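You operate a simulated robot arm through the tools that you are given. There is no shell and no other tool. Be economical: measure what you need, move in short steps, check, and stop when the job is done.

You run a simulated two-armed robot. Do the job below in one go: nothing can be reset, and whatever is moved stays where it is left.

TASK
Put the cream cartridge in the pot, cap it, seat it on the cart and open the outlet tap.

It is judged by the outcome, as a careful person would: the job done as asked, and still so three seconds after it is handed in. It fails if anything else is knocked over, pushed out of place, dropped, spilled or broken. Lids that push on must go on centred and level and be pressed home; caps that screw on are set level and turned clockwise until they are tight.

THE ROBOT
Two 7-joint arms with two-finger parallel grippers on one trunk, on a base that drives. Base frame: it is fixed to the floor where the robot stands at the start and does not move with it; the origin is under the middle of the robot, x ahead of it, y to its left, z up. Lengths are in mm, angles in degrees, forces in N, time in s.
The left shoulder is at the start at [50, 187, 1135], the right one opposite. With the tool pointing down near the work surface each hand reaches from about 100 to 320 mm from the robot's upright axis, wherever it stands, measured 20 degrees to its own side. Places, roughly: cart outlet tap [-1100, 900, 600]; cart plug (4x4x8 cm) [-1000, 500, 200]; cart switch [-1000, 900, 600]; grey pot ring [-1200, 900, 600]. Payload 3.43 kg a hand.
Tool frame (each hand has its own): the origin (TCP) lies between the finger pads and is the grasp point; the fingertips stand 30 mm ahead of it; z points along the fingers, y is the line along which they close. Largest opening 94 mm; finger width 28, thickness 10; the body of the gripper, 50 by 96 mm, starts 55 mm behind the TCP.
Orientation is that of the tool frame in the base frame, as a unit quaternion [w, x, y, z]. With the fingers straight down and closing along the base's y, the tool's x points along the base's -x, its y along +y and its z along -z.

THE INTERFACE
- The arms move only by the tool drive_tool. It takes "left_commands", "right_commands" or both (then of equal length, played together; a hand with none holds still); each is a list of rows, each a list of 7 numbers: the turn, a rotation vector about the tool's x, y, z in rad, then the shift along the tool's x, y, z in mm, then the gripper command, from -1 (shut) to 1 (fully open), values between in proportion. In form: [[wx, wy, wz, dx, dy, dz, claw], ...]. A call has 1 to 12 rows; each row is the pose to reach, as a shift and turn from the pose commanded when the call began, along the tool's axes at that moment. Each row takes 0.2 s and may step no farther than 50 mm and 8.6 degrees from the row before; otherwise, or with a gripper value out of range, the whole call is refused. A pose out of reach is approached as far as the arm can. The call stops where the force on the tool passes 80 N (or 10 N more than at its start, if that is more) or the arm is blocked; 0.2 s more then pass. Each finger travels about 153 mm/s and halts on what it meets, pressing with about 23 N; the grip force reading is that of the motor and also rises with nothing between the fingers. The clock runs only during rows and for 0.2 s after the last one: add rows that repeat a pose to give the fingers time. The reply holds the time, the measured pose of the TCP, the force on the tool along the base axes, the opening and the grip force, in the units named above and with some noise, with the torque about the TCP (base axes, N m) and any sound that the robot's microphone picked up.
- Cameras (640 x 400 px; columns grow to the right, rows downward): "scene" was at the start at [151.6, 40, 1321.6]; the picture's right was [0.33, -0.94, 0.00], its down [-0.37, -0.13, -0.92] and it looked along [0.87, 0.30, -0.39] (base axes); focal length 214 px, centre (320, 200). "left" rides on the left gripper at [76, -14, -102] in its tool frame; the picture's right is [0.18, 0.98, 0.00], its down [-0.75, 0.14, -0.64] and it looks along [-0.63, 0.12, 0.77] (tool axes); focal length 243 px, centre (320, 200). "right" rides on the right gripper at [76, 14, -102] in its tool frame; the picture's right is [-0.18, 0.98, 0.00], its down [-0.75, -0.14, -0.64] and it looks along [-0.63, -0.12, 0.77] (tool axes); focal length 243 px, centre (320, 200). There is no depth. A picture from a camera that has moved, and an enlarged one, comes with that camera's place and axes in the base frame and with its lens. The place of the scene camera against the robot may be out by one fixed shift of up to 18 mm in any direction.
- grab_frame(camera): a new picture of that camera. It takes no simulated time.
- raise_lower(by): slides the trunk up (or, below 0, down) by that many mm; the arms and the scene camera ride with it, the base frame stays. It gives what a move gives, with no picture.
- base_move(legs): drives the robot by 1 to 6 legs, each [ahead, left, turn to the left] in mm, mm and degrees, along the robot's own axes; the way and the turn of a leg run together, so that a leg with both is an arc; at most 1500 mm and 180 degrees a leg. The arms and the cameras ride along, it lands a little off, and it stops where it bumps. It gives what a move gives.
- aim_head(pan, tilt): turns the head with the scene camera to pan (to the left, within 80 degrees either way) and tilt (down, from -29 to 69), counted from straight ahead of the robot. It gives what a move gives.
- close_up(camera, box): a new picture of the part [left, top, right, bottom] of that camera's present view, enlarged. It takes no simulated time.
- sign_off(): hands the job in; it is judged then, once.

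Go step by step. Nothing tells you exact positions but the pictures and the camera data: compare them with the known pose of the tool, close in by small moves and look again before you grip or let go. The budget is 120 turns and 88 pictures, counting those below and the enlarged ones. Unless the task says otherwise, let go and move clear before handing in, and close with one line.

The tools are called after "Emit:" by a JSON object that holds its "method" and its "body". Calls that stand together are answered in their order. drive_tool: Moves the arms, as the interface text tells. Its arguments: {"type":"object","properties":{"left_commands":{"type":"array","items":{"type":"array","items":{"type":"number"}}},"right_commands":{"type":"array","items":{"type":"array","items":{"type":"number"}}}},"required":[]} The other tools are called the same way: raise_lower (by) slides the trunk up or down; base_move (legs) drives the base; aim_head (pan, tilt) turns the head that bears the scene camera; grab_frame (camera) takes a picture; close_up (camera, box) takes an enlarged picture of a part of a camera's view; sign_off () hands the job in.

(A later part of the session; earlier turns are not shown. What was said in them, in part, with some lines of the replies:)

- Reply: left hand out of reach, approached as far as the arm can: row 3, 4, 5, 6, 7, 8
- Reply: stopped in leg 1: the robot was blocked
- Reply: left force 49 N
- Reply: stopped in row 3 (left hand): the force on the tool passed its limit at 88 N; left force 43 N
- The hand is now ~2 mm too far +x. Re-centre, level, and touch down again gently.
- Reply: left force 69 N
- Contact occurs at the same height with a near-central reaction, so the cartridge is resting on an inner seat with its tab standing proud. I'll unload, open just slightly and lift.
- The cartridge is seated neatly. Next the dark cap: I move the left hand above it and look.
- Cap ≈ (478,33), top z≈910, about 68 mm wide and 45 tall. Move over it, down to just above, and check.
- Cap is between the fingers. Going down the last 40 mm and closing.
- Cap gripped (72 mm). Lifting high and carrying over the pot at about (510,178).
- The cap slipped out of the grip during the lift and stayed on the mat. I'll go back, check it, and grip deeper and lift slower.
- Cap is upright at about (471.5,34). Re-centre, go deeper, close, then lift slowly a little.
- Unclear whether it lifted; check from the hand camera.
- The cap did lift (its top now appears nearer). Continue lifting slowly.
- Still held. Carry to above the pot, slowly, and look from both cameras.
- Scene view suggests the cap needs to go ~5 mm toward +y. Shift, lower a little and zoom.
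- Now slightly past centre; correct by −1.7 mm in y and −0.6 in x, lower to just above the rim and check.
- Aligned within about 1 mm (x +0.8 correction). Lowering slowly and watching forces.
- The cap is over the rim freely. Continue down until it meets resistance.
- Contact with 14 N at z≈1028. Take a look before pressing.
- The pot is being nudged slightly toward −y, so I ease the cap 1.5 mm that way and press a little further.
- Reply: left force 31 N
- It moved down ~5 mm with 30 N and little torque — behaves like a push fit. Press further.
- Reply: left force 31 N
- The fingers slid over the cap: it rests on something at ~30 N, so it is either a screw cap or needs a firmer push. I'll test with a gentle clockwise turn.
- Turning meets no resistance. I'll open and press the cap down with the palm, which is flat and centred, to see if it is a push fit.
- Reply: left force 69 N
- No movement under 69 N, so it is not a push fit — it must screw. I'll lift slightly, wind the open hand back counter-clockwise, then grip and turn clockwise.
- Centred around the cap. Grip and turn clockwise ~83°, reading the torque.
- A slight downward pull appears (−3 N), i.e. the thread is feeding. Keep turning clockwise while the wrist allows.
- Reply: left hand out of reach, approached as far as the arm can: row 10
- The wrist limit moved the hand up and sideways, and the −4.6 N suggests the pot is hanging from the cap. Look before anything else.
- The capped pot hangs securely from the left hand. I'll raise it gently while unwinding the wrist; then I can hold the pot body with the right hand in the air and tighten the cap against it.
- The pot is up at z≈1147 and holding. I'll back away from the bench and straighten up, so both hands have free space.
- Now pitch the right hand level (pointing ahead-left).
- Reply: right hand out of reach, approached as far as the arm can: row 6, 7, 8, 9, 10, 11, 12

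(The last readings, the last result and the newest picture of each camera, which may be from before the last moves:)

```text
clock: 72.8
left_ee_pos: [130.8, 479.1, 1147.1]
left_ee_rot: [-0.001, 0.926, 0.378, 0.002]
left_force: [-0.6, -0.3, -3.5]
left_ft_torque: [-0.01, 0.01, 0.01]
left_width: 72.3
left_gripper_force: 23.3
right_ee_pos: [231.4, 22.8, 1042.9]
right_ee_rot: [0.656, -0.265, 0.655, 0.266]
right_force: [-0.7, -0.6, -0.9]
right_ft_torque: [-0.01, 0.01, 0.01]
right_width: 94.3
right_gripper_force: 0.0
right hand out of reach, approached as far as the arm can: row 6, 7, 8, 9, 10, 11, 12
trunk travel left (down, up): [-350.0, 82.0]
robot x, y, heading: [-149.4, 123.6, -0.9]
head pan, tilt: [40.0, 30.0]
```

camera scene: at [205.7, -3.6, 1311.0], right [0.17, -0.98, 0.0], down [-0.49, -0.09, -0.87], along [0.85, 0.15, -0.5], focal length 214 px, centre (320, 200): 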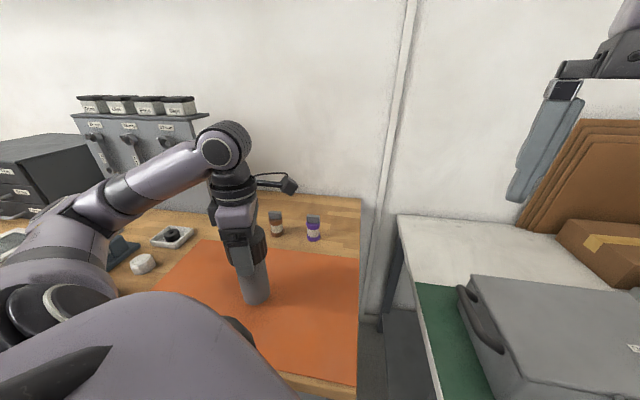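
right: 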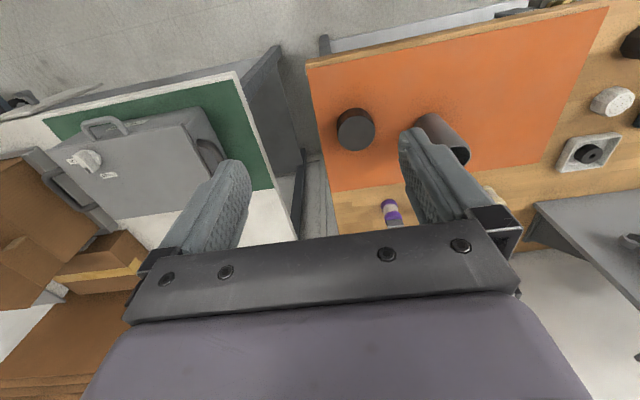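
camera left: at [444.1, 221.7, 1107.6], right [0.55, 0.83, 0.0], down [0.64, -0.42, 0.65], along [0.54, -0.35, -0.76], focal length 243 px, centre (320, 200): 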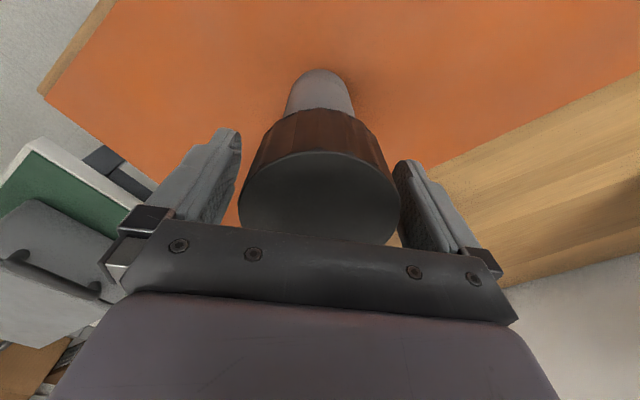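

Right hand is level at (231,23,1043), pointing 44° left. Bring the hanging pot in front of it at about (290,170), unwinding the left wrist on the way.

Emit:
{"method": "drive_tool", "body": {"left_commands": [[0, 0, -0.1, -5, 15, 0, -1], [0, 0, -0.22, -14, 45, 0, -1], [0, 0, -0.34, -24, 77, 0, -1], [0, 0, -0.46, -34, 110, 0, -1], [0, 0, -0.58, -44, 143, 0, -1], [0, 0, -0.7, -55, 176, 0, -1], [0, 0, -0.82, -65, 209, 0, -1], [0, 0, -0.94, -75, 242, 0, -1], [0, 0, -1.06, -85, 275, 0, -1], [0, 0, -1.18, -95, 305, 0, -1], [0, 0, -1.3, -102, 325, 0, -1], [0, 0, -1.4, -102.6, 332, 0, -1]]}}

Emit:
{"method": "aim_head", "body": {"pan": 0, "tilt": 25}}

Emit:
{"method": "grab_frame", "body": {"camera": "scene"}}

```text
clock: 75.4
left_ee_pos: [289.1, 171.7, 1146.6]
left_ee_rot: [0.002, 0.463, 0.886, 0.002]
left_force: [0.1, -0.2, -3.9]
left_ft_torque: [0.01, 0.02, 0.03]
left_width: 72.2
left_gripper_force: 22.7
right_ee_pos: [231.4, 23.0, 1043.9]
right_ee_rot: [0.655, -0.264, 0.656, 0.265]
right_force: [-1.1, -0.2, 0.2]
right_ft_torque: [-0.01, 0.0, -0.03]
right_width: 94.1
right_gripper_force: 0.1
trunk travel left (down, up): [-350.0, 82.0]
robot x, y, heading: [-145.1, 125.9, -0.9]
head pan, tilt: [40.0, 30.0]
```

```text
clock: 76.4
left_ee_pos: [289.5, 171.6, 1148.1]
left_ee_rot: [0.001, 0.464, 0.886, 0.003]
left_force: [-0.3, 0.3, -4.2]
left_ft_torque: [-0.03, 0.0, -0.03]
left_width: 72.4
left_gripper_force: 23.3
right_ee_pos: [231.6, 22.1, 1044.3]
right_ee_rot: [0.655, -0.265, 0.656, 0.266]
right_force: [-0.4, 0.1, 0.2]
right_ft_torque: [-0.02, 0.0, -0.02]
right_width: 94.1
right_gripper_force: 0.1
trunk travel left (down, up): [-350.0, 82.0]
robot x, y, heading: [-152.2, 121.5, -0.7]
head pan, tilt: [0.0, 25.0]
```

```text
23 pictures are left
camera scene: at [6.1, 131.1, 1318.7], right [-0.01, -1.0, 0.0], down [-0.42, 0.01, -0.91], along [0.91, -0.01, -0.42], focal length 214 px, centre (320, 200)
```

scene: 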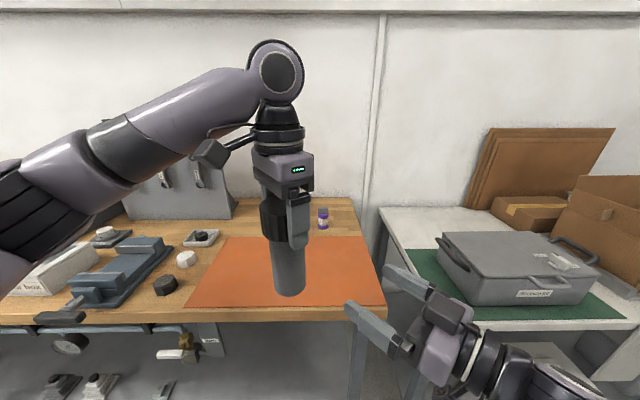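

Now move the right hand around the pot body and close on it.

Emit:
{"method": "drive_tool", "body": {"right_commands": [[0, 0, 0, 0, 35, 5, 1], [0, 0, 0, 0, 67, 15, 1], [0, 0, 0, 0, 67, 50, 1], [0, 0, 0, 0, 67, 85, 1], [0, 0, 0, 0, 67, 115, 1], [0, 0, 0, 0, 67, 138, 1], [0, 0, 0, 0, 67, 144, 1], [0, 0, 0, 0, 67, 144, 0.6]]}}

Emit:
{"method": "grab_frame", "body": {"camera": "scene"}}

```text
clock: 78.2
left_ee_pos: [289.1, 171.9, 1147.9]
left_ee_rot: [0.001, 0.464, 0.886, 0.002]
left_force: [-0.2, 0.2, -3.9]
left_ft_torque: [-0.01, 0.01, -0.02]
left_width: 72.1
left_gripper_force: 23.2
right_ee_pos: [288.9, 169.9, 1040.5]
right_ee_rot: [0.655, -0.264, 0.657, 0.264]
right_force: [-0.4, 0.4, -0.1]
right_ft_torque: [-0.02, -0.02, 0.02]
right_width: 75.2
right_gripper_force: 0.1
right hand out of reach, approached as far as the arm can: row 1, 2
trunk travel left (down, up): [-350.0, 82.0]
robot x, y, heading: [-154.1, 125.2, -1.3]
head pan, tilt: [0.0, 25.0]
```

```text
22 pictures are left
camera scene: at [6.1, 131.0, 1318.7], right [-0.02, -1.0, 0.0], down [-0.42, 0.01, -0.91], along [0.91, -0.01, -0.42], focal length 214 px, centre (320, 200)
```

scene: 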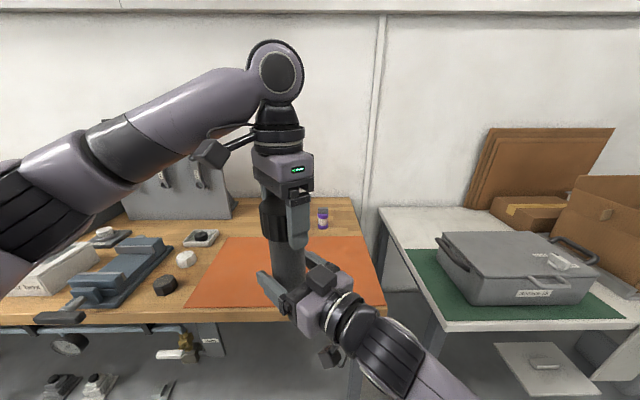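

The right hand straddles the pot. Close it, then turn the cap clockwise with the left.

Emit:
{"method": "drive_tool", "body": {"right_commands": [[0, 0, 0, 0, 0, 0, 0], [0, 0, 0, 0, 0, 0, -1], [0, 0, 0, 0, 0, 0, -1], [0, 0, 0, 0, 0, 0, -1]]}}

Emit:
{"method": "drive_tool", "body": {"left_commands": [[0, 0, 0.13, 0, 0, 0, -1], [0, 0, 0.26, 0, 0, 0, -1], [0, 0, 0.39, 0, 0, 0, -1], [0, 0, 0.52, 0, 0, 0, -1], [0, 0, 0.65, 0, 0, 0, -1], [0, 0, 0.78, 0, 0, 0, -1]]}}

```text
clock: 79.2
left_ee_pos: [288.8, 171.5, 1148.4]
left_ee_rot: [0.001, 0.464, 0.886, 0.002]
left_force: [-1.2, -1.5, -3.5]
left_ft_torque: [0.04, 0.13, 0.01]
left_width: 72.2
left_gripper_force: 22.9
right_ee_pos: [288.0, 171.0, 1041.4]
right_ee_rot: [0.655, -0.264, 0.657, 0.265]
right_force: [1.9, 0.7, 0.6]
right_ft_torque: [-0.1, -0.01, 0.01]
right_width: 61.8
right_gripper_force: 23.3
trunk travel left (down, up): [-350.0, 82.0]
robot x, y, heading: [-153.6, 121.8, -0.6]
head pan, tilt: [0.0, 25.0]
```

```text
clock: 80.6
left_ee_pos: [289.9, 171.7, 1148.9]
left_ee_rot: [0.0, 0.766, 0.642, 0.003]
left_force: [-2.2, 7.6, -10.5]
left_ft_torque: [0.41, 0.14, 0.06]
left_width: 72.2
left_gripper_force: 23.1
right_ee_pos: [289.1, 170.2, 1041.0]
right_ee_rot: [0.656, -0.264, 0.656, 0.264]
right_force: [2.6, -7.1, 6.1]
right_ft_torque: [0.42, 0.12, -0.03]
right_width: 61.8
right_gripper_force: 22.3
trunk travel left (down, up): [-350.0, 82.0]
robot x, y, heading: [-150.2, 121.1, -0.9]
head pan, tilt: [0.0, 25.0]
```

Turning pulls the cap down (the thread feeds: −10 N left, +6 N right). Continue clockwise, following down slightly.

Emit:
{"method": "drive_tool", "body": {"left_commands": [[0, 0, 0.13, 0, 0, 0.7, -1], [0, 0, 0.26, 0, 0, 0.9, -1], [0, 0, 0.39, 0, 0, 1.1, -1], [0, 0, 0.52, 0, 0, 1.3, -1], [0, 0, 0.65, 0, 0, 1.5, -1], [0, 0, 0.78, 0, 0, 1.7, -1], [0, 0, 0.91, 0, 0, 1.9, -1], [0, 0, 1.04, 0, 0, 2.1, -1]]}}

```text
clock: 82.4
left_ee_pos: [287.7, 171.0, 1144.6]
left_ee_rot: [-0.002, 0.984, 0.177, 0.003]
left_force: [0.9, 10.7, 5.4]
left_ft_torque: [1.24, 0.23, 0.74]
left_width: 73.7
left_gripper_force: 22.6
right_ee_pos: [289.4, 169.4, 1039.7]
right_ee_rot: [0.654, -0.264, 0.658, 0.263]
right_force: [0.7, -10.8, -8.9]
right_ft_torque: [-0.15, -0.14, -0.75]
right_width: 57.7
right_gripper_force: 23.3
trunk travel left (down, up): [-350.0, 82.0]
robot x, y, heading: [-147.5, 124.2, -0.8]
head pan, tilt: [0.0, 25.0]
```

Torque rose to 0.74 N·m — the cap is tightening. A bit more to confirm it has stopped.

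Emit:
{"method": "drive_tool", "body": {"left_commands": [[0, 0, 0.1, 0, 0, 0, -1], [0, 0, 0.2, 0, 0, 0, -1], [0, 0, 0.3, 0, 0, 0, -1]]}}

Emit:
{"method": "close_up", "body": {"camera": "scene", "box": [230, 140, 370, 340]}}

```text
clock: 83.2
left_ee_pos: [290.3, 171.5, 1144.0]
left_ee_rot: [-0.005, 1.0, 0.029, 0.002]
left_force: [-5.9, 15.2, 2.6]
left_ft_torque: [1.29, 0.4, 1.05]
left_width: 74.5
left_gripper_force: 23.3
right_ee_pos: [288.3, 169.8, 1041.5]
right_ee_rot: [0.655, -0.263, 0.657, 0.264]
right_force: [4.8, -13.5, -5.7]
right_ft_torque: [0.13, 0.2, -1.05]
right_width: 57.1
right_gripper_force: 23.1
trunk travel left (down, up): [-350.0, 82.0]
robot x, y, heading: [-152.2, 123.1, -0.6]
head pan, tilt: [0.0, 25.0]
```

```text
2.00 times, centred on (300, 240) of scene
camera zoom: at [6.0, 131.0, 1318.7], right [-0.02, -1.0, 0.0], down [-0.42, 0.01, -0.91], along [0.91, -0.01, -0.42], focal length 429 px, centre (360, 120)
```

zoom: 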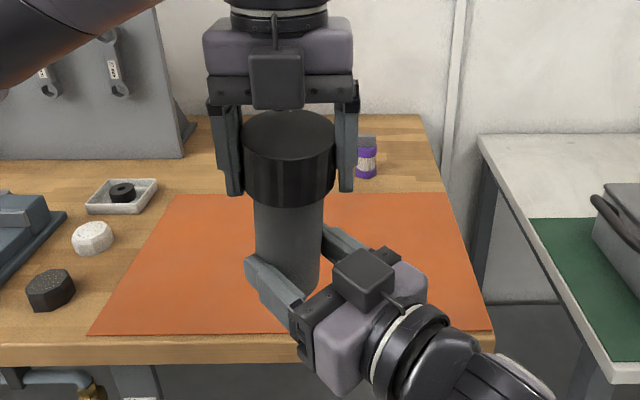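

Torque is 1.05 N·m and equal on both hands. One more small turn to be sure it no longer moves.

Emit:
{"method": "drive_tool", "body": {"left_commands": [[0, 0, 0.12, 0, 0, 0, -1], [0, 0, 0.24, 0, 0, 0, -1], [0, 0, 0.36, 0, 0, 0, -1]]}}

```text
clock: 84.0
left_ee_pos: [291.9, 173.6, 1145.6]
left_ee_rot: [-0.005, 0.989, -0.15, 0.001]
left_force: [-4.1, 17.3, -3.0]
left_ft_torque: [1.3, 0.27, 1.07]
left_width: 75.6
left_gripper_force: 23.1
right_ee_pos: [290.1, 169.6, 1042.4]
right_ee_rot: [0.655, -0.263, 0.656, 0.265]
right_force: [3.9, -16.2, -0.3]
right_ft_torque: [0.45, 0.26, -1.12]
right_width: 56.9
right_gripper_force: 23.2
trunk travel left (down, up): [-350.0, 82.0]
robot x, y, heading: [-150.9, 121.3, -1.3]
head pan, tilt: [0.0, 25.0]
```

Torque saturates at ~1.1 N·m: the cap is tight. Release the right hand and back it away; the left keeps carrying by the cap.

Emit:
{"method": "drive_tool", "body": {"right_commands": [[0, 0, 0, 0, 0, 0, 0], [0, 0, 0, 0, 0, 0, 1], [0, 0, 0, 0, 0, 0, 1], [0, 0, 0, 0, 0, -30, 1], [0, 0, 0, 0, 0, -75, 1], [0, 0, 0, 0, 0, -115, 1], [0, 0, 0, 0, -40, -130, 1], [0, 0, 0, 0, -67, -140, 1]]}}

```text
clock: 85.8
left_ee_pos: [291.0, 170.3, 1145.7]
left_ee_rot: [-0.002, 0.988, -0.152, 0.002]
left_force: [-0.3, -0.7, -4.9]
left_ft_torque: [-0.03, 0.07, 0.01]
left_width: 74.8
left_gripper_force: 23.0
right_ee_pos: [230.1, 24.0, 1038.9]
right_ee_rot: [0.654, -0.265, 0.657, 0.266]
right_force: [-0.4, -0.8, -0.3]
right_ft_torque: [-0.03, -0.01, 0.02]
right_width: 94.4
right_gripper_force: 0.0
right hand out of reach, approached as far as the arm can: row 6, 7
trunk travel left (down, up): [-350.0, 82.0]
robot x, y, heading: [-150.8, 123.6, -1.0]
head pan, tilt: [0.0, 25.0]
```

The pot hangs free from the left hand (−4.9 N). Back up a little and turn toward the cart to see it.

Emit:
{"method": "base_move", "body": {"legs": [[-100, 0, 0], [0, 0, 120]]}}

Emit:
{"method": "grab_frame", "body": {"camera": "scene"}}

```text
clock: 92.0
left_ee_pos: [-513.0, 485.1, 1145.8]
left_ee_rot: [-0.004, 0.627, 0.779, -0.002]
left_force: [-0.4, -0.5, -4.3]
left_ft_torque: [-0.06, -0.05, 0.0]
left_width: 74.3
left_gripper_force: 21.9
right_ee_pos: [-355.4, 506.2, 1038.7]
right_ee_rot: [-0.1, 0.7, -0.101, -0.699]
right_force: [-0.2, 1.0, -0.2]
right_ft_torque: [-0.01, -0.02, -0.03]
right_width: 94.1
right_gripper_force: 0.0
trunk travel left (down, up): [-350.0, 82.0]
robot x, y, heading: [-252.4, 125.1, 119.1]
head pan, tilt: [0.0, 25.0]
```

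```text
20 pictures are left
camera scene: at [-320.0, 266.7, 1318.7], right [0.88, 0.48, 0.0], down [0.2, -0.37, -0.91], along [-0.44, 0.79, -0.42], focal length 214 px, centre (320, 200)
```

scene: 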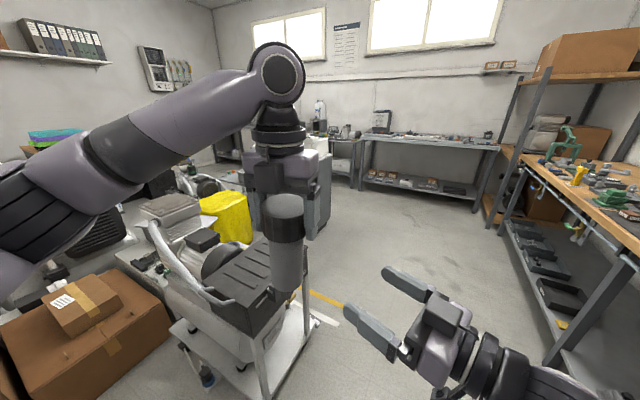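

The cart is ahead-left, partly behind my arm. Pan the head left to see it.

Emit:
{"method": "aim_head", "body": {"pan": 28, "tilt": 38}}

Emit:
{"method": "grab_frame", "body": {"camera": "scene"}}

```text
clock: 92.9
left_ee_pos: [-513.0, 485.8, 1145.6]
left_ee_rot: [-0.002, 0.627, 0.779, 0.0]
left_force: [0.0, -0.4, -4.0]
left_ft_torque: [-0.02, -0.08, 0.0]
left_width: 74.0
left_gripper_force: 23.0
right_ee_pos: [-356.6, 508.2, 1039.4]
right_ee_rot: [-0.1, 0.7, -0.101, -0.7]
right_force: [0.3, 0.4, -0.8]
right_ft_torque: [0.01, 0.01, 0.02]
right_width: 94.1
right_gripper_force: 0.1
trunk travel left (down, up): [-350.0, 82.0]
robot x, y, heading: [-254.9, 126.6, 118.6]
head pan, tilt: [28.0, 38.0]
```

```text
19 pictures are left
camera scene: at [-347.7, 233.2, 1298.4], right [0.55, 0.84, 0.0], down [0.52, -0.34, -0.79], along [-0.66, 0.43, -0.62], focal length 214 px, centre (320, 200)
```

scene: 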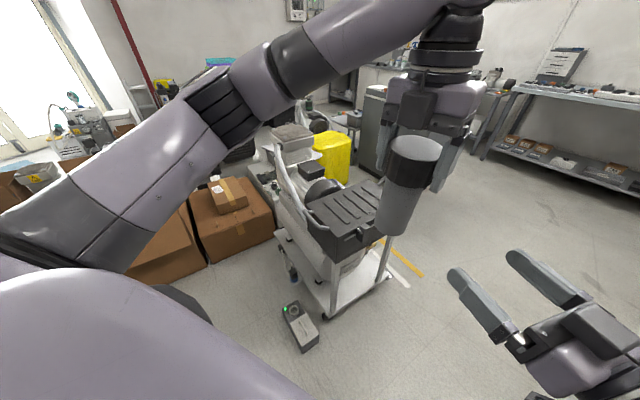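

Emit:
{"method": "close_up", "body": {"camera": "scene", "box": [240, 110, 400, 230]}}

```text
3.33 times, centred on (320, 170) of scene
camera zoom: at [-347.7, 233.2, 1298.4], right [0.55, 0.84, 0.0], down [0.52, -0.34, -0.79], along [-0.66, 0.43, -0.62], focal length 715 px, centre (320, 300)
```

zoom: 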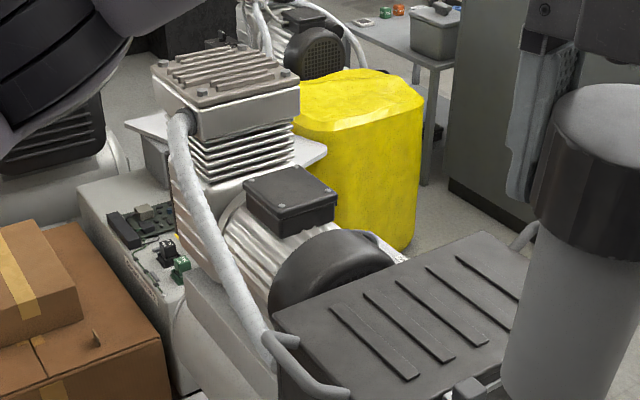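

The ring, tap and switch aren't visible from this side; they're probably on the cart's far (+y) side. I'll drive round through the open aisle and look from there.

Emit:
{"method": "base_move", "body": {"legs": [[851, -529, 0], [0, 0, 75]]}}

Emit:
{"method": "aim_head", "body": {"pan": -15, "tilt": 32}}

Emit:
{"method": "grab_frame", "body": {"camera": "scene"}}

```text
clock: 101.4
left_ee_pos: [-628.8, 950.0, 1146.2]
left_ee_rot: [-0.002, 0.004, 1.0, -0.002]
left_force: [0.1, 0.5, -4.0]
left_ft_torque: [0.02, -0.04, -0.03]
left_width: 73.2
left_gripper_force: 22.6
right_ee_pos: [-614.5, 1107.9, 1038.6]
right_ee_rot: [0.358, 0.61, 0.358, -0.609]
right_force: [1.1, 0.9, 0.2]
right_ft_torque: [0.01, -0.01, 0.0]
right_width: 94.1
right_gripper_force: 0.1
trunk travel left (down, up): [-350.0, 82.0]
robot x, y, heading: [-219.5, 1125.8, -163.7]
head pan, tilt: [28.0, 38.0]
```

```text
clock: 102.5
left_ee_pos: [-629.1, 949.8, 1145.5]
left_ee_rot: [-0.002, 0.004, 1.0, -0.003]
left_force: [-1.3, 0.6, -3.8]
left_ft_torque: [-0.01, -0.03, -0.01]
left_width: 73.1
left_gripper_force: 23.0
right_ee_pos: [-615.0, 1107.6, 1038.5]
right_ee_rot: [0.358, 0.611, 0.358, -0.609]
right_force: [-0.1, 0.0, 1.0]
right_ft_torque: [0.01, 0.0, 0.01]
right_width: 93.9
right_gripper_force: 0.0
trunk travel left (down, up): [-350.0, 82.0]
robot x, y, heading: [-220.6, 1123.2, -164.0]
head pan, tilt: [-15.0, 32.0]
```

```text
17 pictures are left
camera scene: at [-359.4, 1114.3, 1307.6], right [-0.02, 1.0, 0.0], down [0.53, 0.01, -0.85], along [-0.85, -0.01, -0.53], focal length 214 px, centre (320, 200)
```

scene: 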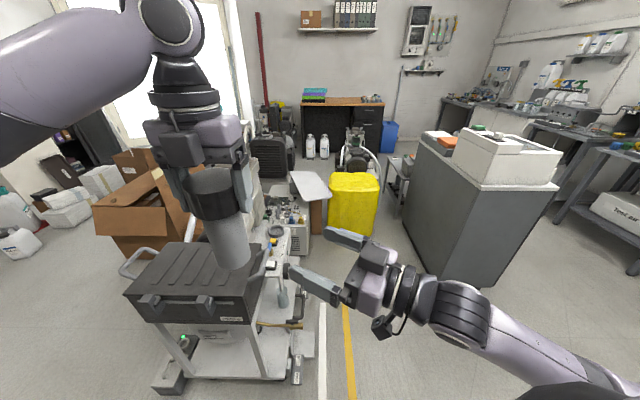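

Fixtures appear on the cart's +y side. Zoom in there.

Emit:
{"method": "close_up", "body": {"camera": "scene", "box": [230, 190, 340, 300]}}

```text
3.64 times, centred on (285, 245) of scene
camera zoom: at [-359.4, 1114.3, 1307.6], right [-0.02, 1.0, 0.0], down [0.53, 0.01, -0.85], along [-0.85, -0.01, -0.53], focal length 780 px, centre (447, 36)
```

zoom: 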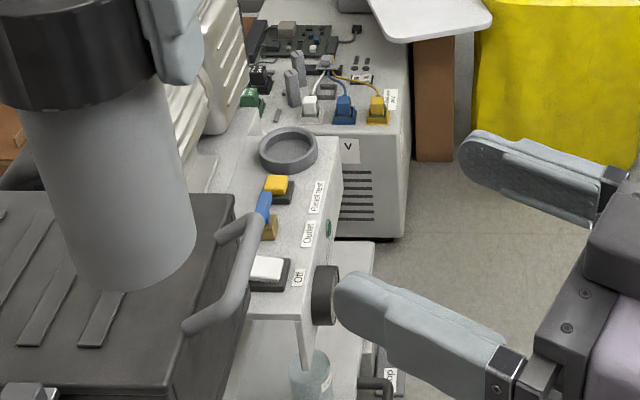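

I can see the grey ring (≈(-1185,888)), yellow "Reset test", blue-lever "Outlet" tap and white "Off" switch along the cart's +y edge. I'll drive round to face the cart from +y with the left hand near the ring.

Emit:
{"method": "base_move", "body": {"legs": [[0, -287, 0], [905, -218, 0], [0, 0, 74]]}}

Emit:
{"method": "aim_head", "body": {"pan": 10, "tilt": 50}}

Emit:
{"method": "grab_frame", "body": {"camera": "scene"}}

```text
clock: 113.3
left_ee_pos: [-1176.8, 920.1, 1146.5]
left_ee_rot: [0.0, -0.601, 0.799, -0.003]
left_force: [0.0, -0.3, -4.7]
left_ft_torque: [0.03, -0.03, 0.03]
left_width: 73.1
left_gripper_force: 23.2
right_ee_pos: [-1326.6, 977.2, 1038.6]
right_ee_rot: [0.653, 0.27, 0.654, -0.269]
right_force: [0.5, 0.6, 0.3]
right_ft_torque: [0.01, 0.03, -0.01]
right_width: 94.3
right_gripper_force: 0.0
trunk travel left (down, up): [-350.0, 82.0]
robot x, y, heading: [-1232.7, 1358.5, -89.8]
head pan, tilt: [-15.0, 32.0]
```

```text
clock: 114.2
left_ee_pos: [-1178.1, 920.3, 1146.0]
left_ee_rot: [0.001, -0.601, 0.8, -0.004]
left_force: [-0.3, -0.1, -4.3]
left_ft_torque: [0.03, -0.01, 0.0]
left_width: 73.0
left_gripper_force: 22.9
right_ee_pos: [-1326.0, 977.0, 1038.5]
right_ee_rot: [0.654, 0.27, 0.654, -0.27]
right_force: [0.1, 0.3, -0.8]
right_ft_torque: [-0.01, 0.0, -0.01]
right_width: 94.3
right_gripper_force: 0.0
trunk travel left (down, up): [-350.0, 82.0]
robot x, y, heading: [-1235.8, 1363.5, -89.4]
head pan, tilt: [10.0, 50.0]
```

```text
15 pictures are left
camera scene: at [-1214.1, 1236.0, 1281.3], right [-0.98, -0.18, 0.0], down [-0.14, 0.75, -0.64], along [0.11, -0.63, -0.77], focal length 214 px, centre (320, 200)
```

scene: 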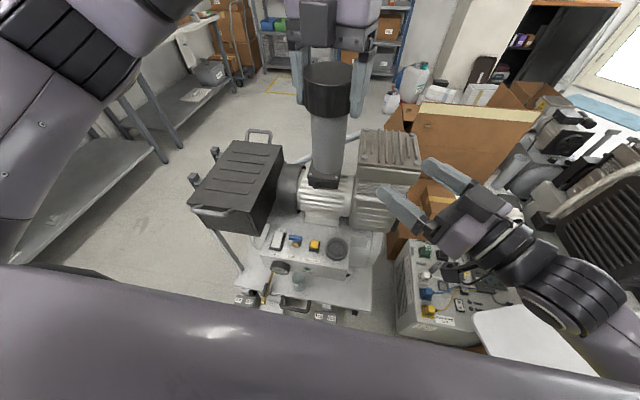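

Clear view: ring near (-1213,875), z≈580; tap lever just to its +x. Lower the trunk 220 mm, then turn the hand 90° (camera to the +x side) over the ring.

Emit:
{"method": "raise_lower", "body": {"by": -220}}

Emit:
{"method": "drive_tool", "body": {"left_commands": [[0, 0, -0.14, 5, 2, 0, -1], [0, 0, -0.28, 11, 4, 0, -1], [0, 0, -0.42, 17, 7, 0, -1], [0, 0, -0.56, 23, 9, 0, -1], [0, 0, -0.7, 29, 11, 0, -1], [0, 0, -0.84, 35, 14, 0, -1], [0, 0, -0.98, 41, 16, 0, -1], [0, 0, -1.12, 47, 18, 0, -1], [0, 0, -1.26, 51, 20, 0, -1], [0, 0, -1.4, 53, 21, 0, -1], [0, 0, -1.54, 53, 21, 0, -1], [0, 0, -1.57, 53, 21, 0, -1]]}}

Emit:
{"method": "grab_frame", "body": {"camera": "left"}}

Emit:
{"method": "close_up", "body": {"camera": "scene", "box": [240, 60, 440, 300]}}

```text
clock: 116.6
left_ee_pos: [-1177.5, 921.4, 926.9]
left_ee_rot: [0.0, -0.6, 0.8, -0.003]
left_force: [0.2, 0.2, -4.1]
left_ft_torque: [-0.02, -0.02, 0.0]
left_width: 72.9
left_gripper_force: 22.8
right_ee_pos: [-1326.6, 977.9, 819.0]
right_ee_rot: [0.654, 0.27, 0.654, -0.27]
right_force: [-0.1, 0.5, -0.6]
right_ft_torque: [0.0, 0.03, 0.01]
right_width: 94.2
right_gripper_force: 0.0
trunk travel left (down, up): [-130.0, 302.0]
robot x, y, heading: [-1233.4, 1363.7, -89.6]
head pan, tilt: [10.0, 50.0]
```

```text
clock: 119.2
left_ee_pos: [-1211.2, 875.0, 926.0]
left_ee_rot: [0.003, 0.99, -0.14, 0.002]
left_force: [0.3, -0.3, -3.5]
left_ft_torque: [0.02, 0.01, 0.0]
left_width: 72.8
left_gripper_force: 23.3
right_ee_pos: [-1326.6, 976.5, 818.1]
right_ee_rot: [0.654, 0.27, 0.654, -0.269]
right_force: [0.4, -0.5, -0.1]
right_ft_torque: [-0.04, -0.03, -0.01]
right_width: 94.0
right_gripper_force: 0.0
trunk travel left (down, up): [-130.0, 302.0]
robot x, y, heading: [-1232.6, 1358.3, -89.8]
head pan, tilt: [10.0, 50.0]
```

```text
14 pictures are left
camera left: at [-1135.9, 867.7, 1028.6], right [-0.1, -1.0, 0.0], down [-0.77, 0.08, 0.64], along [-0.64, 0.06, -0.77], focal length 243 px, centre (320, 200)
```

left: 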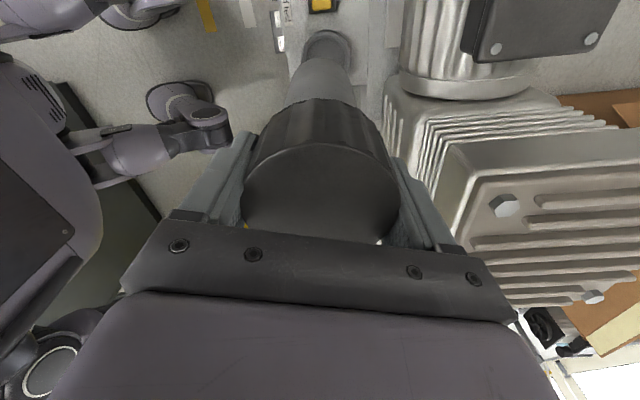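

```text
1.67 times, centred on (340, 180) of scene
camera zoom: at [-1214.0, 1236.1, 1061.2], right [-0.98, -0.18, 0.0], down [-0.14, 0.75, -0.64], along [0.12, -0.63, -0.77], focal length 358 px, centre (287, 233)
```

zoom: 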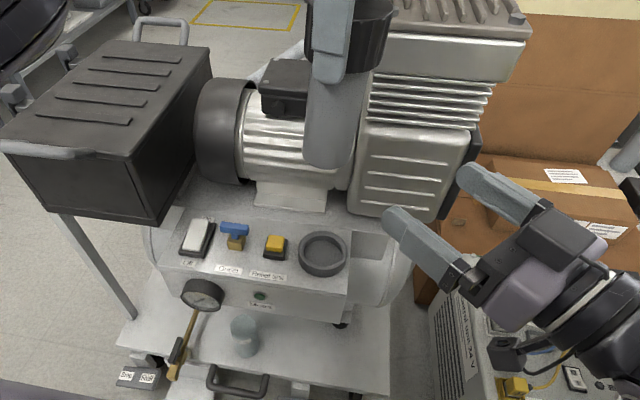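

Comparing both views, the pot bottom must shift about (−10,−7.5) mm to be over the ring. Shift and lower to ~50 mm above it.

Emit:
{"method": "drive_tool", "body": {"left_commands": [[0, 0, 0, -4, 5, 10, -1], [0, 0, 0, -7.5, 10, 25, -1], [0, 0, 0, -7.5, 10, 45, -1], [0, 0, 0, -7.5, 10, 65, -1], [0, 0, 0, -7.5, 10, 85, -1], [0, 0, 0, -7.5, 10, 105, -1], [0, 0, 0, -7.5, 10, 125, -1], [0, 0, 0, -7.5, 10, 138, -1], [0, 0, 0, -7.5, 10, 138, -1]]}}

Emit:
{"method": "close_up", "body": {"camera": "left", "box": [240, 0, 400, 100]}}

Emit:
{"method": "close_up", "body": {"camera": "scene", "box": [260, 140, 420, 260]}}

```text
clock: 121.2
left_ee_pos: [-1221.6, 865.2, 789.1]
left_ee_rot: [0.002, 0.99, -0.141, 0.003]
left_force: [0.8, -0.7, -3.7]
left_ft_torque: [0.03, 0.04, -0.03]
left_width: 72.5
left_gripper_force: 22.7
right_ee_pos: [-1327.4, 976.9, 819.3]
right_ee_rot: [0.653, 0.27, 0.654, -0.268]
right_force: [0.3, -0.7, 0.2]
right_ft_torque: [-0.01, 0.0, 0.02]
right_width: 93.9
right_gripper_force: 0.1
trunk travel left (down, up): [-130.0, 302.0]
robot x, y, heading: [-1232.0, 1362.0, -90.0]
head pan, tilt: [10.0, 50.0]
```

```text
4.00 times, centred on (320, 50) of left
camera zoom: at [-1145.4, 858.2, 890.9], right [-0.1, -1.0, 0.0], down [-0.77, 0.08, 0.64], along [-0.64, 0.06, -0.77], focal length 970 px, centre (320, 800)
```

zoom: 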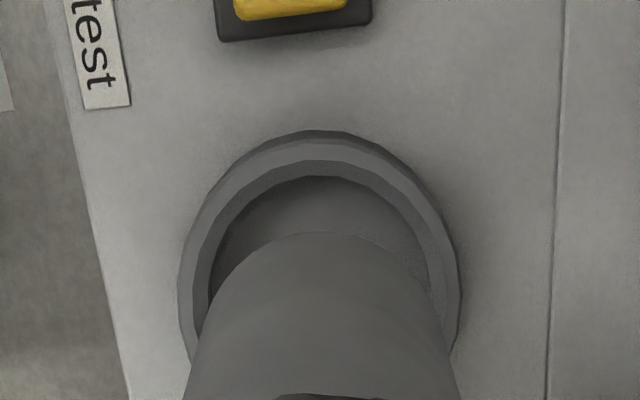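

```text
3.33 times, centred on (340, 200) of scene
camera zoom: at [-1214.0, 1236.1, 1061.2], right [-0.98, -0.18, 0.0], down [-0.14, 0.75, -0.64], along [0.12, -0.63, -0.77], focal length 715 px, centre (253, 200)
```

zoom: 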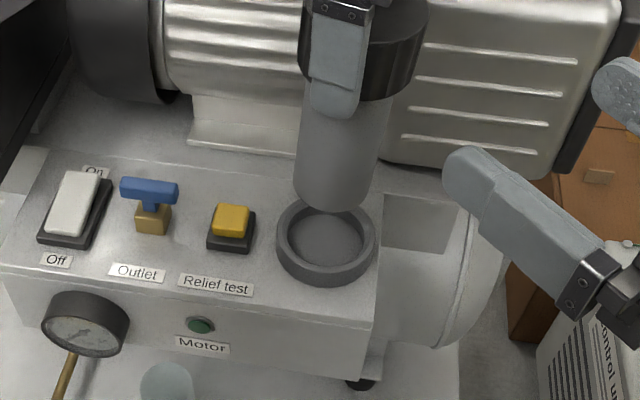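

Pot bottom and ring are concentric in both views. Lower gradually.

Emit:
{"method": "drive_tool", "body": {"left_commands": [[0, 0, 0, 0, 0, 6, -1], [0, 0, 0, 0, 0, 12, -1], [0, 0, 0, 0, 0, 18, -1], [0, 0, 0, 0, 0, 24, -1], [0, 0, 0, 0, 0, 28, -1], [0, 0, 0, 0, 0, 32, -1], [0, 0, 0, 0, 0, 36, -1]]}}

Emit:
{"method": "close_up", "body": {"camera": "scene", "box": [280, 160, 400, 250]}}

```text
clock: 122.8
left_ee_pos: [-1220.9, 865.1, 752.2]
left_ee_rot: [0.002, 0.99, -0.141, 0.002]
left_force: [-1.0, -1.0, -4.5]
left_ft_torque: [0.0, 0.05, 0.02]
left_width: 72.6
left_gripper_force: 23.1
right_ee_pos: [-1326.7, 976.8, 819.7]
right_ee_rot: [0.653, 0.27, 0.655, -0.267]
right_force: [-0.1, 0.0, 0.3]
right_ft_torque: [-0.01, -0.01, -0.01]
right_width: 93.9
right_gripper_force: 0.0
trunk travel left (down, up): [-130.0, 302.0]
robot x, y, heading: [-1234.9, 1360.3, -89.7]
head pan, tilt: [10.0, 50.0]
```

```text
4.44 times, centred on (340, 205) of scene
camera zoom: at [-1214.0, 1236.1, 1061.2], right [-0.98, -0.18, 0.0], down [-0.14, 0.75, -0.64], along [0.12, -0.63, -0.77], focal length 953 px, centre (231, 178)
```

zoom: 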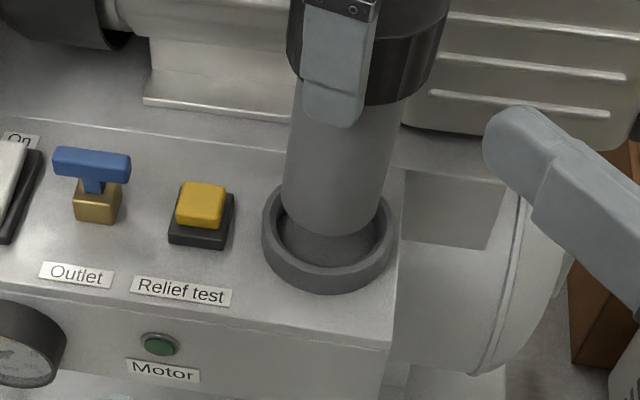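

Clearance is only ~1 mm each side; check the other direction before entering.

Emit:
{"method": "close_up", "body": {"camera": "left", "box": [240, 0, 400, 100]}}

```text
4.00 times, centred on (320, 50) of left
camera zoom: at [-1145.6, 859.5, 854.2], right [-0.1, -1.0, 0.0], down [-0.77, 0.08, 0.64], along [-0.64, 0.06, -0.77], focal length 970 px, centre (320, 800)
```

zoom: 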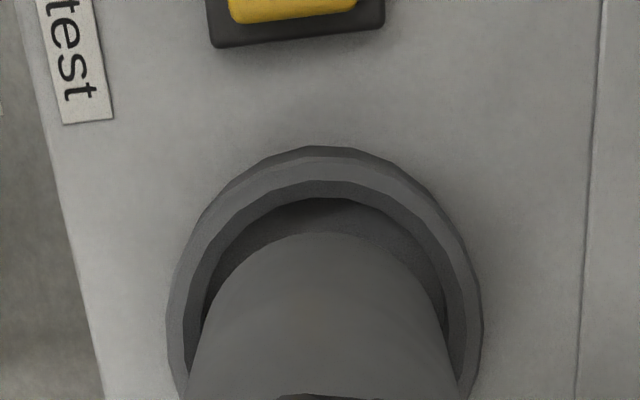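

Small correction (+1.0 x, −0.85 y), then lower until contact.

Emit:
{"method": "drive_tool", "body": {"left_commands": [[0, 0, 0, 1.2, 0.5, 4, -1], [0, 0, 0, 1.2, 0.5, 8, -1], [0, 0, 0, 1.2, 0.5, 12, -1], [0, 0, 0, 1.2, 0.5, 16, -1], [0, 0, 0, 1.2, 0.5, 20, -1]]}}

```text
clock: 124.0
left_ee_pos: [-1221.6, 866.0, 731.2]
left_ee_rot: [0.002, 0.99, -0.141, 0.002]
left_force: [-0.1, -0.3, -4.8]
left_ft_torque: [0.01, 0.02, -0.01]
left_width: 72.7
left_gripper_force: 23.2
right_ee_pos: [-1326.5, 977.0, 818.2]
right_ee_rot: [0.654, 0.269, 0.654, -0.268]
right_force: [0.4, -0.7, 0.3]
right_ft_torque: [-0.01, -0.02, -0.02]
right_width: 93.7
right_gripper_force: 0.0
trunk travel left (down, up): [-130.0, 302.0]
robot x, y, heading: [-1231.1, 1360.3, -89.8]
head pan, tilt: [10.0, 50.0]
```

Emit:
{"method": "drive_tool", "body": {"left_commands": [[0, 0, 0, 0, 0, 3, -1], [0, 0, 0, 0, 0, 6, -1], [0, 0, 0, 0, 0, 9, -1], [0, 0, 0, 0, 0, 12, -1], [0, 0, 0, 0, 0, 15, -1]]}}

Emit:
{"method": "close_up", "body": {"camera": "scene", "box": [280, 160, 400, 250]}}

```text
clock: 125.2
left_ee_pos: [-1220.6, 867.2, 715.8]
left_ee_rot: [0.002, 0.99, -0.141, 0.002]
left_force: [0.5, -0.6, -4.1]
left_ft_torque: [-0.01, 0.02, 0.01]
left_width: 72.4
left_gripper_force: 22.8
right_ee_pos: [-1326.2, 976.7, 819.3]
right_ee_rot: [0.654, 0.269, 0.654, -0.269]
right_force: [0.4, 0.2, 0.0]
right_ft_torque: [0.02, 0.03, -0.01]
right_width: 93.9
right_gripper_force: 0.1
trunk travel left (down, up): [-130.0, 302.0]
robot x, y, heading: [-1231.9, 1362.8, -89.8]
head pan, tilt: [10.0, 50.0]
```

```text
4.44 times, centred on (340, 205) of scene
camera zoom: at [-1214.0, 1236.1, 1061.2], right [-0.98, -0.18, 0.0], down [-0.14, 0.75, -0.64], along [0.12, -0.63, -0.77], focal length 953 px, centre (231, 178)
```

zoom: 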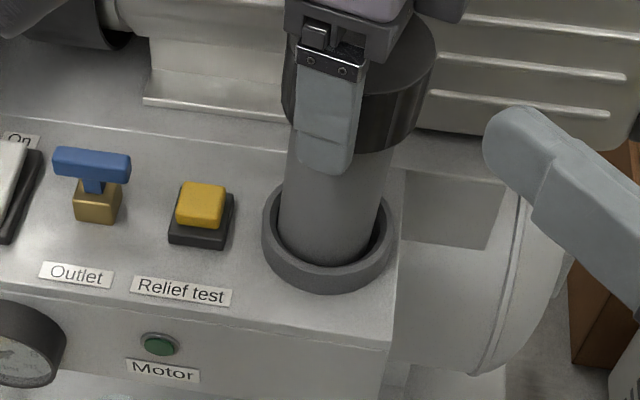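

The pot is entering the ring cleanly. Continue until it bears.

Emit:
{"method": "drive_tool", "body": {"left_commands": [[0, 0, 0, 0, 0, 3, -1], [0, 0, 0, 0, 0, 6, -1], [0, 0, 0, 0, 0, 9, -1], [0, 0, 0, 0, 0, 12, -1]]}}

```text
clock: 126.2
left_ee_pos: [-1220.0, 864.5, 709.7]
left_ee_rot: [0.007, 0.99, -0.14, 0.002]
left_force: [6.9, 0.5, 31.4]
left_ft_torque: [0.24, -0.25, 0.01]
left_width: 73.3
left_gripper_force: 23.0
right_ee_pos: [-1325.0, 977.3, 820.8]
right_ee_rot: [0.653, 0.27, 0.653, -0.27]
right_force: [-0.4, 0.1, -0.3]
right_ft_torque: [0.02, 0.0, 0.0]
right_width: 94.0
right_gripper_force: 0.0
trunk travel left (down, up): [-130.0, 302.0]
robot x, y, heading: [-1231.8, 1359.3, -89.6]
head pan, tilt: [10.0, 50.0]
```

Contact with 31 N — seated. Unload, open and rise, then look.

Emit:
{"method": "drive_tool", "body": {"left_commands": [[0, 0, 0, 0, 0, -5, -1], [0, 0, 0, 0, 0, -5, 0], [0, 0, 0, 0, 0, -5, 1], [0, 0, 0, 0, 0, -5, 1], [0, 0, 0, 0, 0, -40, 1], [0, 0, 0, 0, 0, -85, 1], [0, 0, 0, 0, 0, -130, 1]]}}

Emit:
{"method": "close_up", "body": {"camera": "scene", "box": [240, 140, 400, 260]}}

```text
clock: 127.8
left_ee_pos: [-1223.8, 867.0, 833.5]
left_ee_rot: [0.002, 0.99, -0.142, 0.002]
left_force: [-0.1, -0.5, 0.5]
left_ft_torque: [0.01, 0.01, 0.0]
left_width: 94.0
left_gripper_force: 0.2
right_ee_pos: [-1327.3, 977.4, 819.7]
right_ee_rot: [0.654, 0.27, 0.654, -0.269]
right_force: [0.5, 0.7, -0.9]
right_ft_torque: [0.04, 0.0, -0.02]
right_width: 93.9
right_gripper_force: 0.1
trunk travel left (down, up): [-130.0, 302.0]
robot x, y, heading: [-1232.3, 1363.0, -90.1]
head pan, tilt: [10.0, 50.0]
```

```text
3.33 times, centred on (320, 200) of scene
camera zoom: at [-1214.0, 1236.4, 1061.2], right [-0.98, -0.18, 0.0], down [-0.14, 0.75, -0.64], along [0.12, -0.63, -0.77], focal length 715 px, centre (320, 200)
```

zoom: 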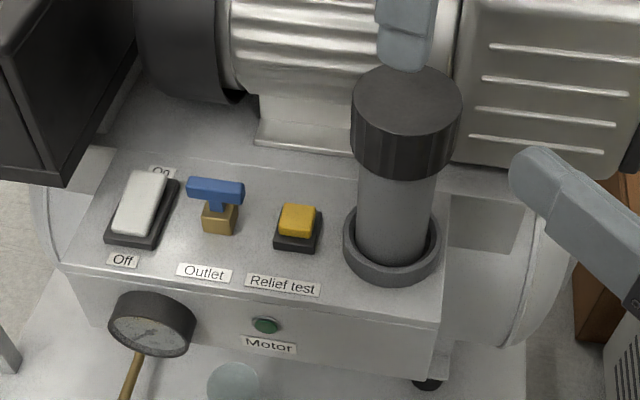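

The capped pot stands in the ring. Next the blue outlet lever, at about (−1075,867): it lies along x. I'll move the left hand over it, aligned so fingers close along y, and look.

Emit:
{"method": "drive_tool", "body": {"left_commands": [[0, 0, -0.1, 40, -12, 0, 1], [0, 0, -0.2, 80, -24, 0, 1], [0, 0, -0.28, 120, -36, 0, 0.5], [0, 0, -0.28, 143, -42, 20, 0.2], [0, 0, -0.28, 143, -42, 60, 0.2], [0, 0, -0.28, 143, -42, 95, 0.2], [0, 0, -0.28, 143, -42, 95, 0.2]]}}

Emit:
{"method": "grab_frame", "body": {"camera": "left"}}

```text
clock: 129.4
left_ee_pos: [-1069.6, 869.0, 739.2]
left_ee_rot: [0.003, 1.0, -0.001, 0.002]
left_force: [0.1, -0.6, 0.2]
left_ft_torque: [0.0, 0.01, 0.04]
left_width: 56.2
left_gripper_force: 0.0
right_ee_pos: [-1325.9, 976.2, 818.7]
right_ee_rot: [0.653, 0.271, 0.654, -0.269]
right_force: [0.0, -0.3, -1.0]
right_ft_torque: [0.0, -0.03, 0.01]
right_width: 94.1
right_gripper_force: 0.2
trunk travel left (down, up): [-130.0, 302.0]
robot x, y, heading: [-1235.0, 1355.9, -89.6]
head pan, tilt: [10.0, 50.0]
```

```text
6 pictures are left
camera left: at [-994.1, 882.1, 841.8], right [0.18, -0.98, 0.01], down [-0.76, -0.14, 0.64], along [-0.63, -0.12, -0.77], focal length 243 px, centre (320, 200)
```

left: 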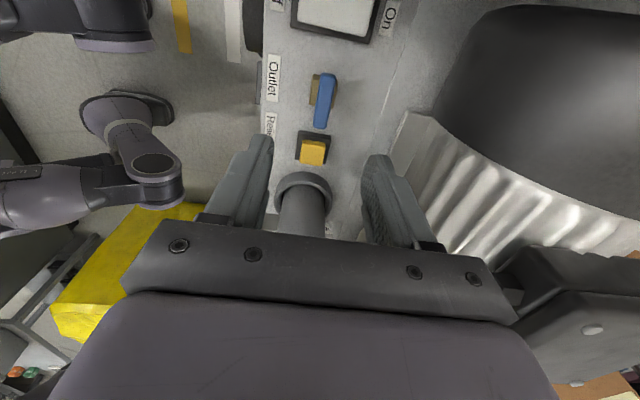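

Zoom on the tap from here to understand its shape.

Emit:
{"method": "close_up", "body": {"camera": "left", "box": [270, 55, 370, 145]}}

```text
4.44 times, centred on (320, 100) of left
camera zoom: at [-994.1, 882.1, 841.8], right [0.18, -0.98, 0.01], down [-0.76, -0.14, 0.64], along [-0.63, -0.12, -0.77], focal length 1078 px, centre (320, 644)
```

zoom: 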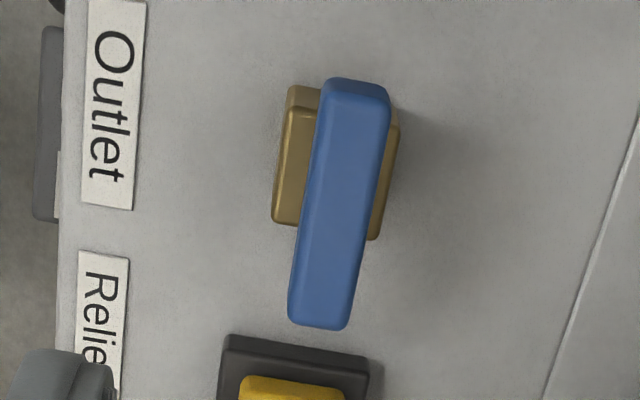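

The lever is a bar along x atop a square brass body, vertical axis, centre ≈ (−1067,864). I'll find its height by lowering the closed fingertips gently onto it.

Emit:
{"method": "drive_tool", "body": {"left_commands": [[0, 0, 0, 2, 5, 20, -1], [0, 0, 0, 2, 5, 50, -1], [0, 0, 0, 2, 5, 75, -1], [0, 0, 0, 2, 5, 80, -1], [0, 0, 0, 2, 5, 84, -1], [0, 0, 0, 2, 5, 87, -1]]}}

```text
clock: 130.8
left_ee_pos: [-1069.4, 860.2, 653.5]
left_ee_rot: [0.003, 1.0, -0.001, 0.002]
left_force: [0.3, 0.5, -0.5]
left_ft_torque: [0.01, 0.02, -0.01]
left_width: 0.1
left_gripper_force: 22.9
right_ee_pos: [-1324.7, 976.9, 818.9]
right_ee_rot: [0.653, 0.271, 0.654, -0.269]
right_force: [-0.1, -0.1, -0.3]
right_ft_torque: [0.02, 0.03, -0.01]
right_width: 94.0
right_gripper_force: 0.0
trunk travel left (down, up): [-130.0, 302.0]
robot x, y, heading: [-1233.1, 1360.0, -89.9]
head pan, tilt: [10.0, 50.0]
```

Emit:
{"method": "drive_tool", "body": {"left_commands": [[0, 0, 0, 0, 0, 3, -1], [0, 0, 0, 0, 0, 6, -1], [0, 0, 0, 0, 0, 9, -1]]}}

```text
clock: 131.6
left_ee_pos: [-1069.2, 861.2, 646.8]
left_ee_rot: [0.003, 1.0, -0.002, 0.002]
left_force: [1.5, 2.5, 12.4]
left_ft_torque: [0.14, 0.14, 0.0]
left_width: 0.1
left_gripper_force: 22.9
right_ee_pos: [-1326.8, 977.4, 820.2]
right_ee_rot: [0.654, 0.27, 0.654, -0.269]
right_force: [0.3, -0.7, 0.1]
right_ft_torque: [-0.02, -0.01, 0.03]
right_width: 93.8
right_gripper_force: 0.0
trunk travel left (down, up): [-130.0, 302.0]
robot x, y, heading: [-1234.6, 1361.4, -89.7]
head pan, tilt: [10.0, 50.0]
```

Lever top is at z≈617. Rise, open, shift 4 mm in x, straddle the lever with tips ~11 mm below its top, close.

Emit:
{"method": "drive_tool", "body": {"left_commands": [[0, 0, 0, 0, 0, -12, -1], [0, 0, 0, 4, 0, -14, -0.05], [0, 0, 0, 4, 0, -14, -0.05], [0, 0, 0, 4, 0, -4, -0.05], [0, 0, 0, 4, 0, 4, -0.05], [0, 0, 0, 4, 0, 8.5, -0.05], [0, 0, 0, 4, 0, 8.5, -1], [0, 0, 0, 4, 0, 8.5, -1], [0, 0, 0, 4, 0, 8.5, -1]]}}

Emit:
{"method": "close_up", "body": {"camera": "scene", "box": [240, 180, 400, 280]}}

```text
clock: 133.6
left_ee_pos: [-1064.8, 863.9, 635.6]
left_ee_rot: [-0.001, 1.0, -0.003, 0.003]
left_force: [1.8, 26.4, 2.3]
left_ft_torque: [0.36, 0.19, 0.22]
left_width: 13.8
left_gripper_force: 45.0
right_ee_pos: [-1325.3, 978.2, 820.1]
right_ee_rot: [0.654, 0.269, 0.654, -0.269]
right_force: [0.5, 0.3, 0.0]
right_ft_torque: [0.0, 0.02, 0.02]
right_width: 94.0
right_gripper_force: 0.0
trunk travel left (down, up): [-130.0, 302.0]
robot x, y, heading: [-1230.4, 1360.4, -89.7]
head pan, tilt: [10.0, 50.0]
```

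```text
4.00 times, centred on (320, 230) of scene
camera zoom: at [-1213.9, 1237.8, 1061.5], right [-0.98, -0.18, 0.0], down [-0.14, 0.75, -0.64], along [0.12, -0.63, -0.77], focal length 858 px, centre (320, 80)
```

zoom: 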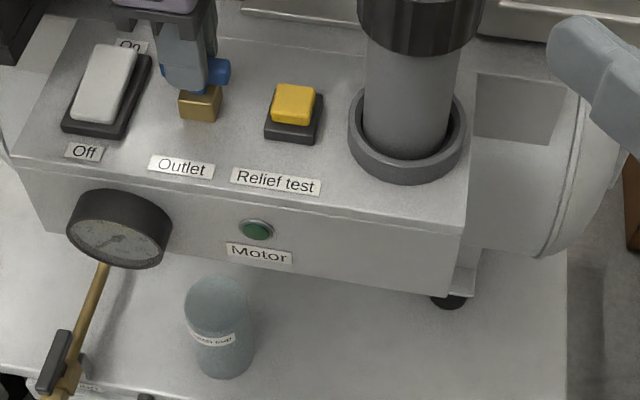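

Lever gripped (13.8 mm). Relieve the side load and try turning counter-clockwise a little, watching the torque.

Emit:
{"method": "drive_tool", "body": {"left_commands": [[0, 0, 0, 0, -3, 0, -1], [0, 0, -0.12, 0, -3, 0, -1], [0, 0, -0.24, 0, -3, 0, -1], [0, 0, -0.36, 0, -3, 0, -1]]}}

```text
clock: 134.6
left_ee_pos: [-1065.8, 864.9, 634.9]
left_ee_rot: [0.002, 0.984, 0.178, 0.003]
left_force: [-4.2, 13.4, -9.1]
left_ft_torque: [0.93, -1.09, -0.04]
left_width: 13.9
left_gripper_force: 45.1
right_ee_pos: [-1326.9, 976.3, 819.1]
right_ee_rot: [0.654, 0.27, 0.654, -0.269]
right_force: [-0.4, 0.4, -0.8]
right_ft_torque: [-0.04, 0.01, -0.01]
right_width: 93.9
right_gripper_force: 0.0
trunk travel left (down, up): [-130.0, 302.0]
robot x, y, heading: [-1233.9, 1358.8, -89.5]
head pan, tilt: [10.0, 50.0]
```

It turns freely counter-clockwise. Continue toward a full quarter turn.

Emit:
{"method": "drive_tool", "body": {"left_commands": [[0, 0, -0.13, 0, -1, 0, -1], [0, 0, -0.26, 0, -1, 0, -1], [0, 0, -0.39, 0, -1, 0, -1], [0, 0, -0.52, 0, -1, 0, -1], [0, 0, -0.65, 0, -1, 0, -1], [0, 0, -0.78, 0, -1, 0, -1], [0, 0, -0.91, 0, -1, 0, -1], [0, 0, -1.04, 0, -1, 0, -1]]}}

```text
clock: 136.4
left_ee_pos: [-1066.1, 866.8, 635.5]
left_ee_rot: [0.002, 0.765, 0.644, 0.0]
left_force: [-4.0, 11.9, -14.3]
left_ft_torque: [1.15, 0.05, -0.01]
left_width: 13.7
left_gripper_force: 44.9
right_ee_pos: [-1327.2, 976.2, 818.7]
right_ee_rot: [0.653, 0.271, 0.654, -0.27]
right_force: [-1.0, 0.3, 0.1]
right_ft_torque: [0.03, -0.01, -0.02]
right_width: 93.9
right_gripper_force: 0.2
trunk travel left (down, up): [-130.0, 302.0]
robot x, y, heading: [-1233.7, 1362.1, -90.1]
head pan, tilt: [10.0, 50.0]
```

Emit:
{"method": "drive_tool", "body": {"left_commands": [[0, 0, -0.09, 0, 0, 0, -1], [0, 0, -0.18, 0, 0, 0, -1], [0, 0, -0.22, 0, 0, 0, -1]]}}

Emit:
{"method": "close_up", "body": {"camera": "scene", "box": [240, 180, 400, 280]}}

```text
clock: 137.2
left_ee_pos: [-1067.9, 865.4, 634.3]
left_ee_rot: [0.0, 0.692, 0.722, 0.0]
left_force: [-4.3, 14.9, -16.9]
left_ft_torque: [0.19, 0.42, -1.48]
left_width: 13.8
left_gripper_force: 45.1
right_ee_pos: [-1326.9, 977.3, 818.4]
right_ee_rot: [0.652, 0.272, 0.654, -0.269]
right_force: [-0.7, 0.1, -0.5]
right_ft_torque: [-0.02, 0.02, 0.0]
right_width: 94.1
right_gripper_force: 0.0
trunk travel left (down, up): [-130.0, 302.0]
robot x, y, heading: [-1233.6, 1361.4, -89.6]
head pan, tilt: [10.0, 50.0]
```

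```text
4.00 times, centred on (320, 230) of scene
camera zoom: at [-1213.8, 1235.9, 1061.2], right [-0.98, -0.18, 0.0], down [-0.14, 0.75, -0.64], along [0.11, -0.63, -0.77], focal length 858 px, centre (320, 80)
```

zoom: 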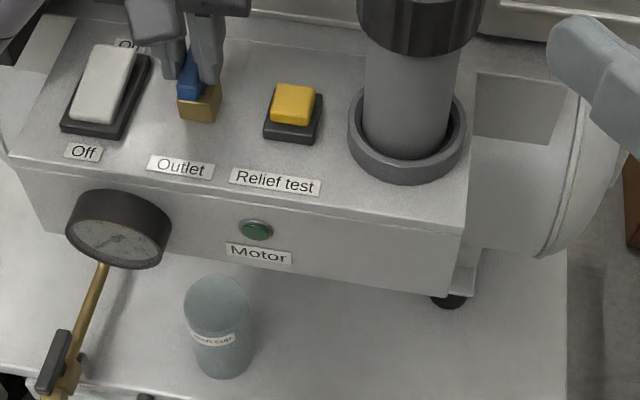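

The lever reached its stop after a quarter turn (1.5 N·m), now lying along y. Unload, open, rise clear.

Emit:
{"method": "drive_tool", "body": {"left_commands": [[0, 0, 0.07, 0, 0, 0, -1], [0, 0, 0.07, 0, 0, 0, -0.3], [0, 0, 0.07, 0, 0, 0, -0.3], [0, 0, 0.07, 0, 0, -10, -0.3], [0, 0, 0.07, 0, 0, -40, -0.3], [0, 0, 0.07, 0, 0, -85, -0.3], [0, 0, 0.07, 0, 0, -130, -0.3], [0, 0, 0.07, 30, 0, -170, -0.3], [0, 0, 0.07, 70, 0, -200, -0.3]]}}

Emit:
{"method": "close_up", "body": {"camera": "scene", "box": [240, 130, 400, 270]}}

```text
clock: 139.2
left_ee_pos: [-1068.6, 937.0, 835.8]
left_ee_rot: [0.003, 0.715, 0.699, 0.0]
left_force: [-0.5, 0.0, -0.3]
left_ft_torque: [-0.01, 0.01, 0.01]
left_width: 32.9
left_gripper_force: 0.0
right_ee_pos: [-1326.2, 976.6, 818.7]
right_ee_rot: [0.653, 0.271, 0.654, -0.27]
right_force: [-0.7, -0.1, -0.3]
right_ft_torque: [-0.02, 0.0, 0.03]
right_width: 94.1
right_gripper_force: 0.0
trunk travel left (down, up): [-130.0, 302.0]
robot x, y, heading: [-1233.4, 1361.4, -90.0]
head pan, tilt: [10.0, 50.0]
```

```text
2.86 times, centred on (320, 200) of scene
camera zoom: at [-1214.0, 1236.3, 1061.2], right [-0.98, -0.18, 0.0], down [-0.14, 0.75, -0.64], along [0.12, -0.63, -0.77], focal length 613 px, centre (320, 200)
```

zoom: 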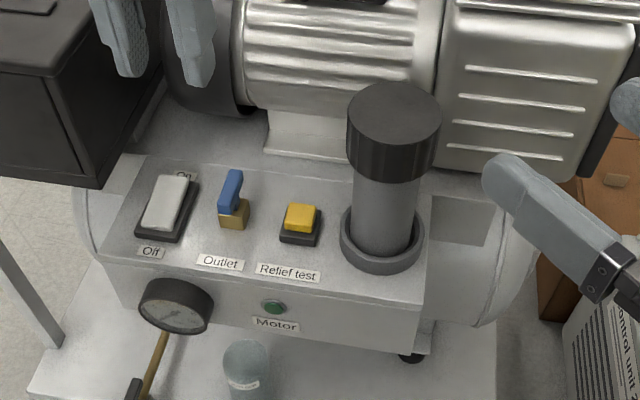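

The cream cartridge is in the pot and the cap is screwed tight. The pot stands upright in the cart's ring, and the outlet lever is turned a quarter turn to its stop. Both hands are clear, so I'm handing in.

Emit:
{"method": "sign_off", "body": {}}

```text
The job is handed in.
```

The job is handed in: the cream cartridge is in the pot, the cap is screwed tight, the pot is seated in the cart's ring, and the outlet tap is open.
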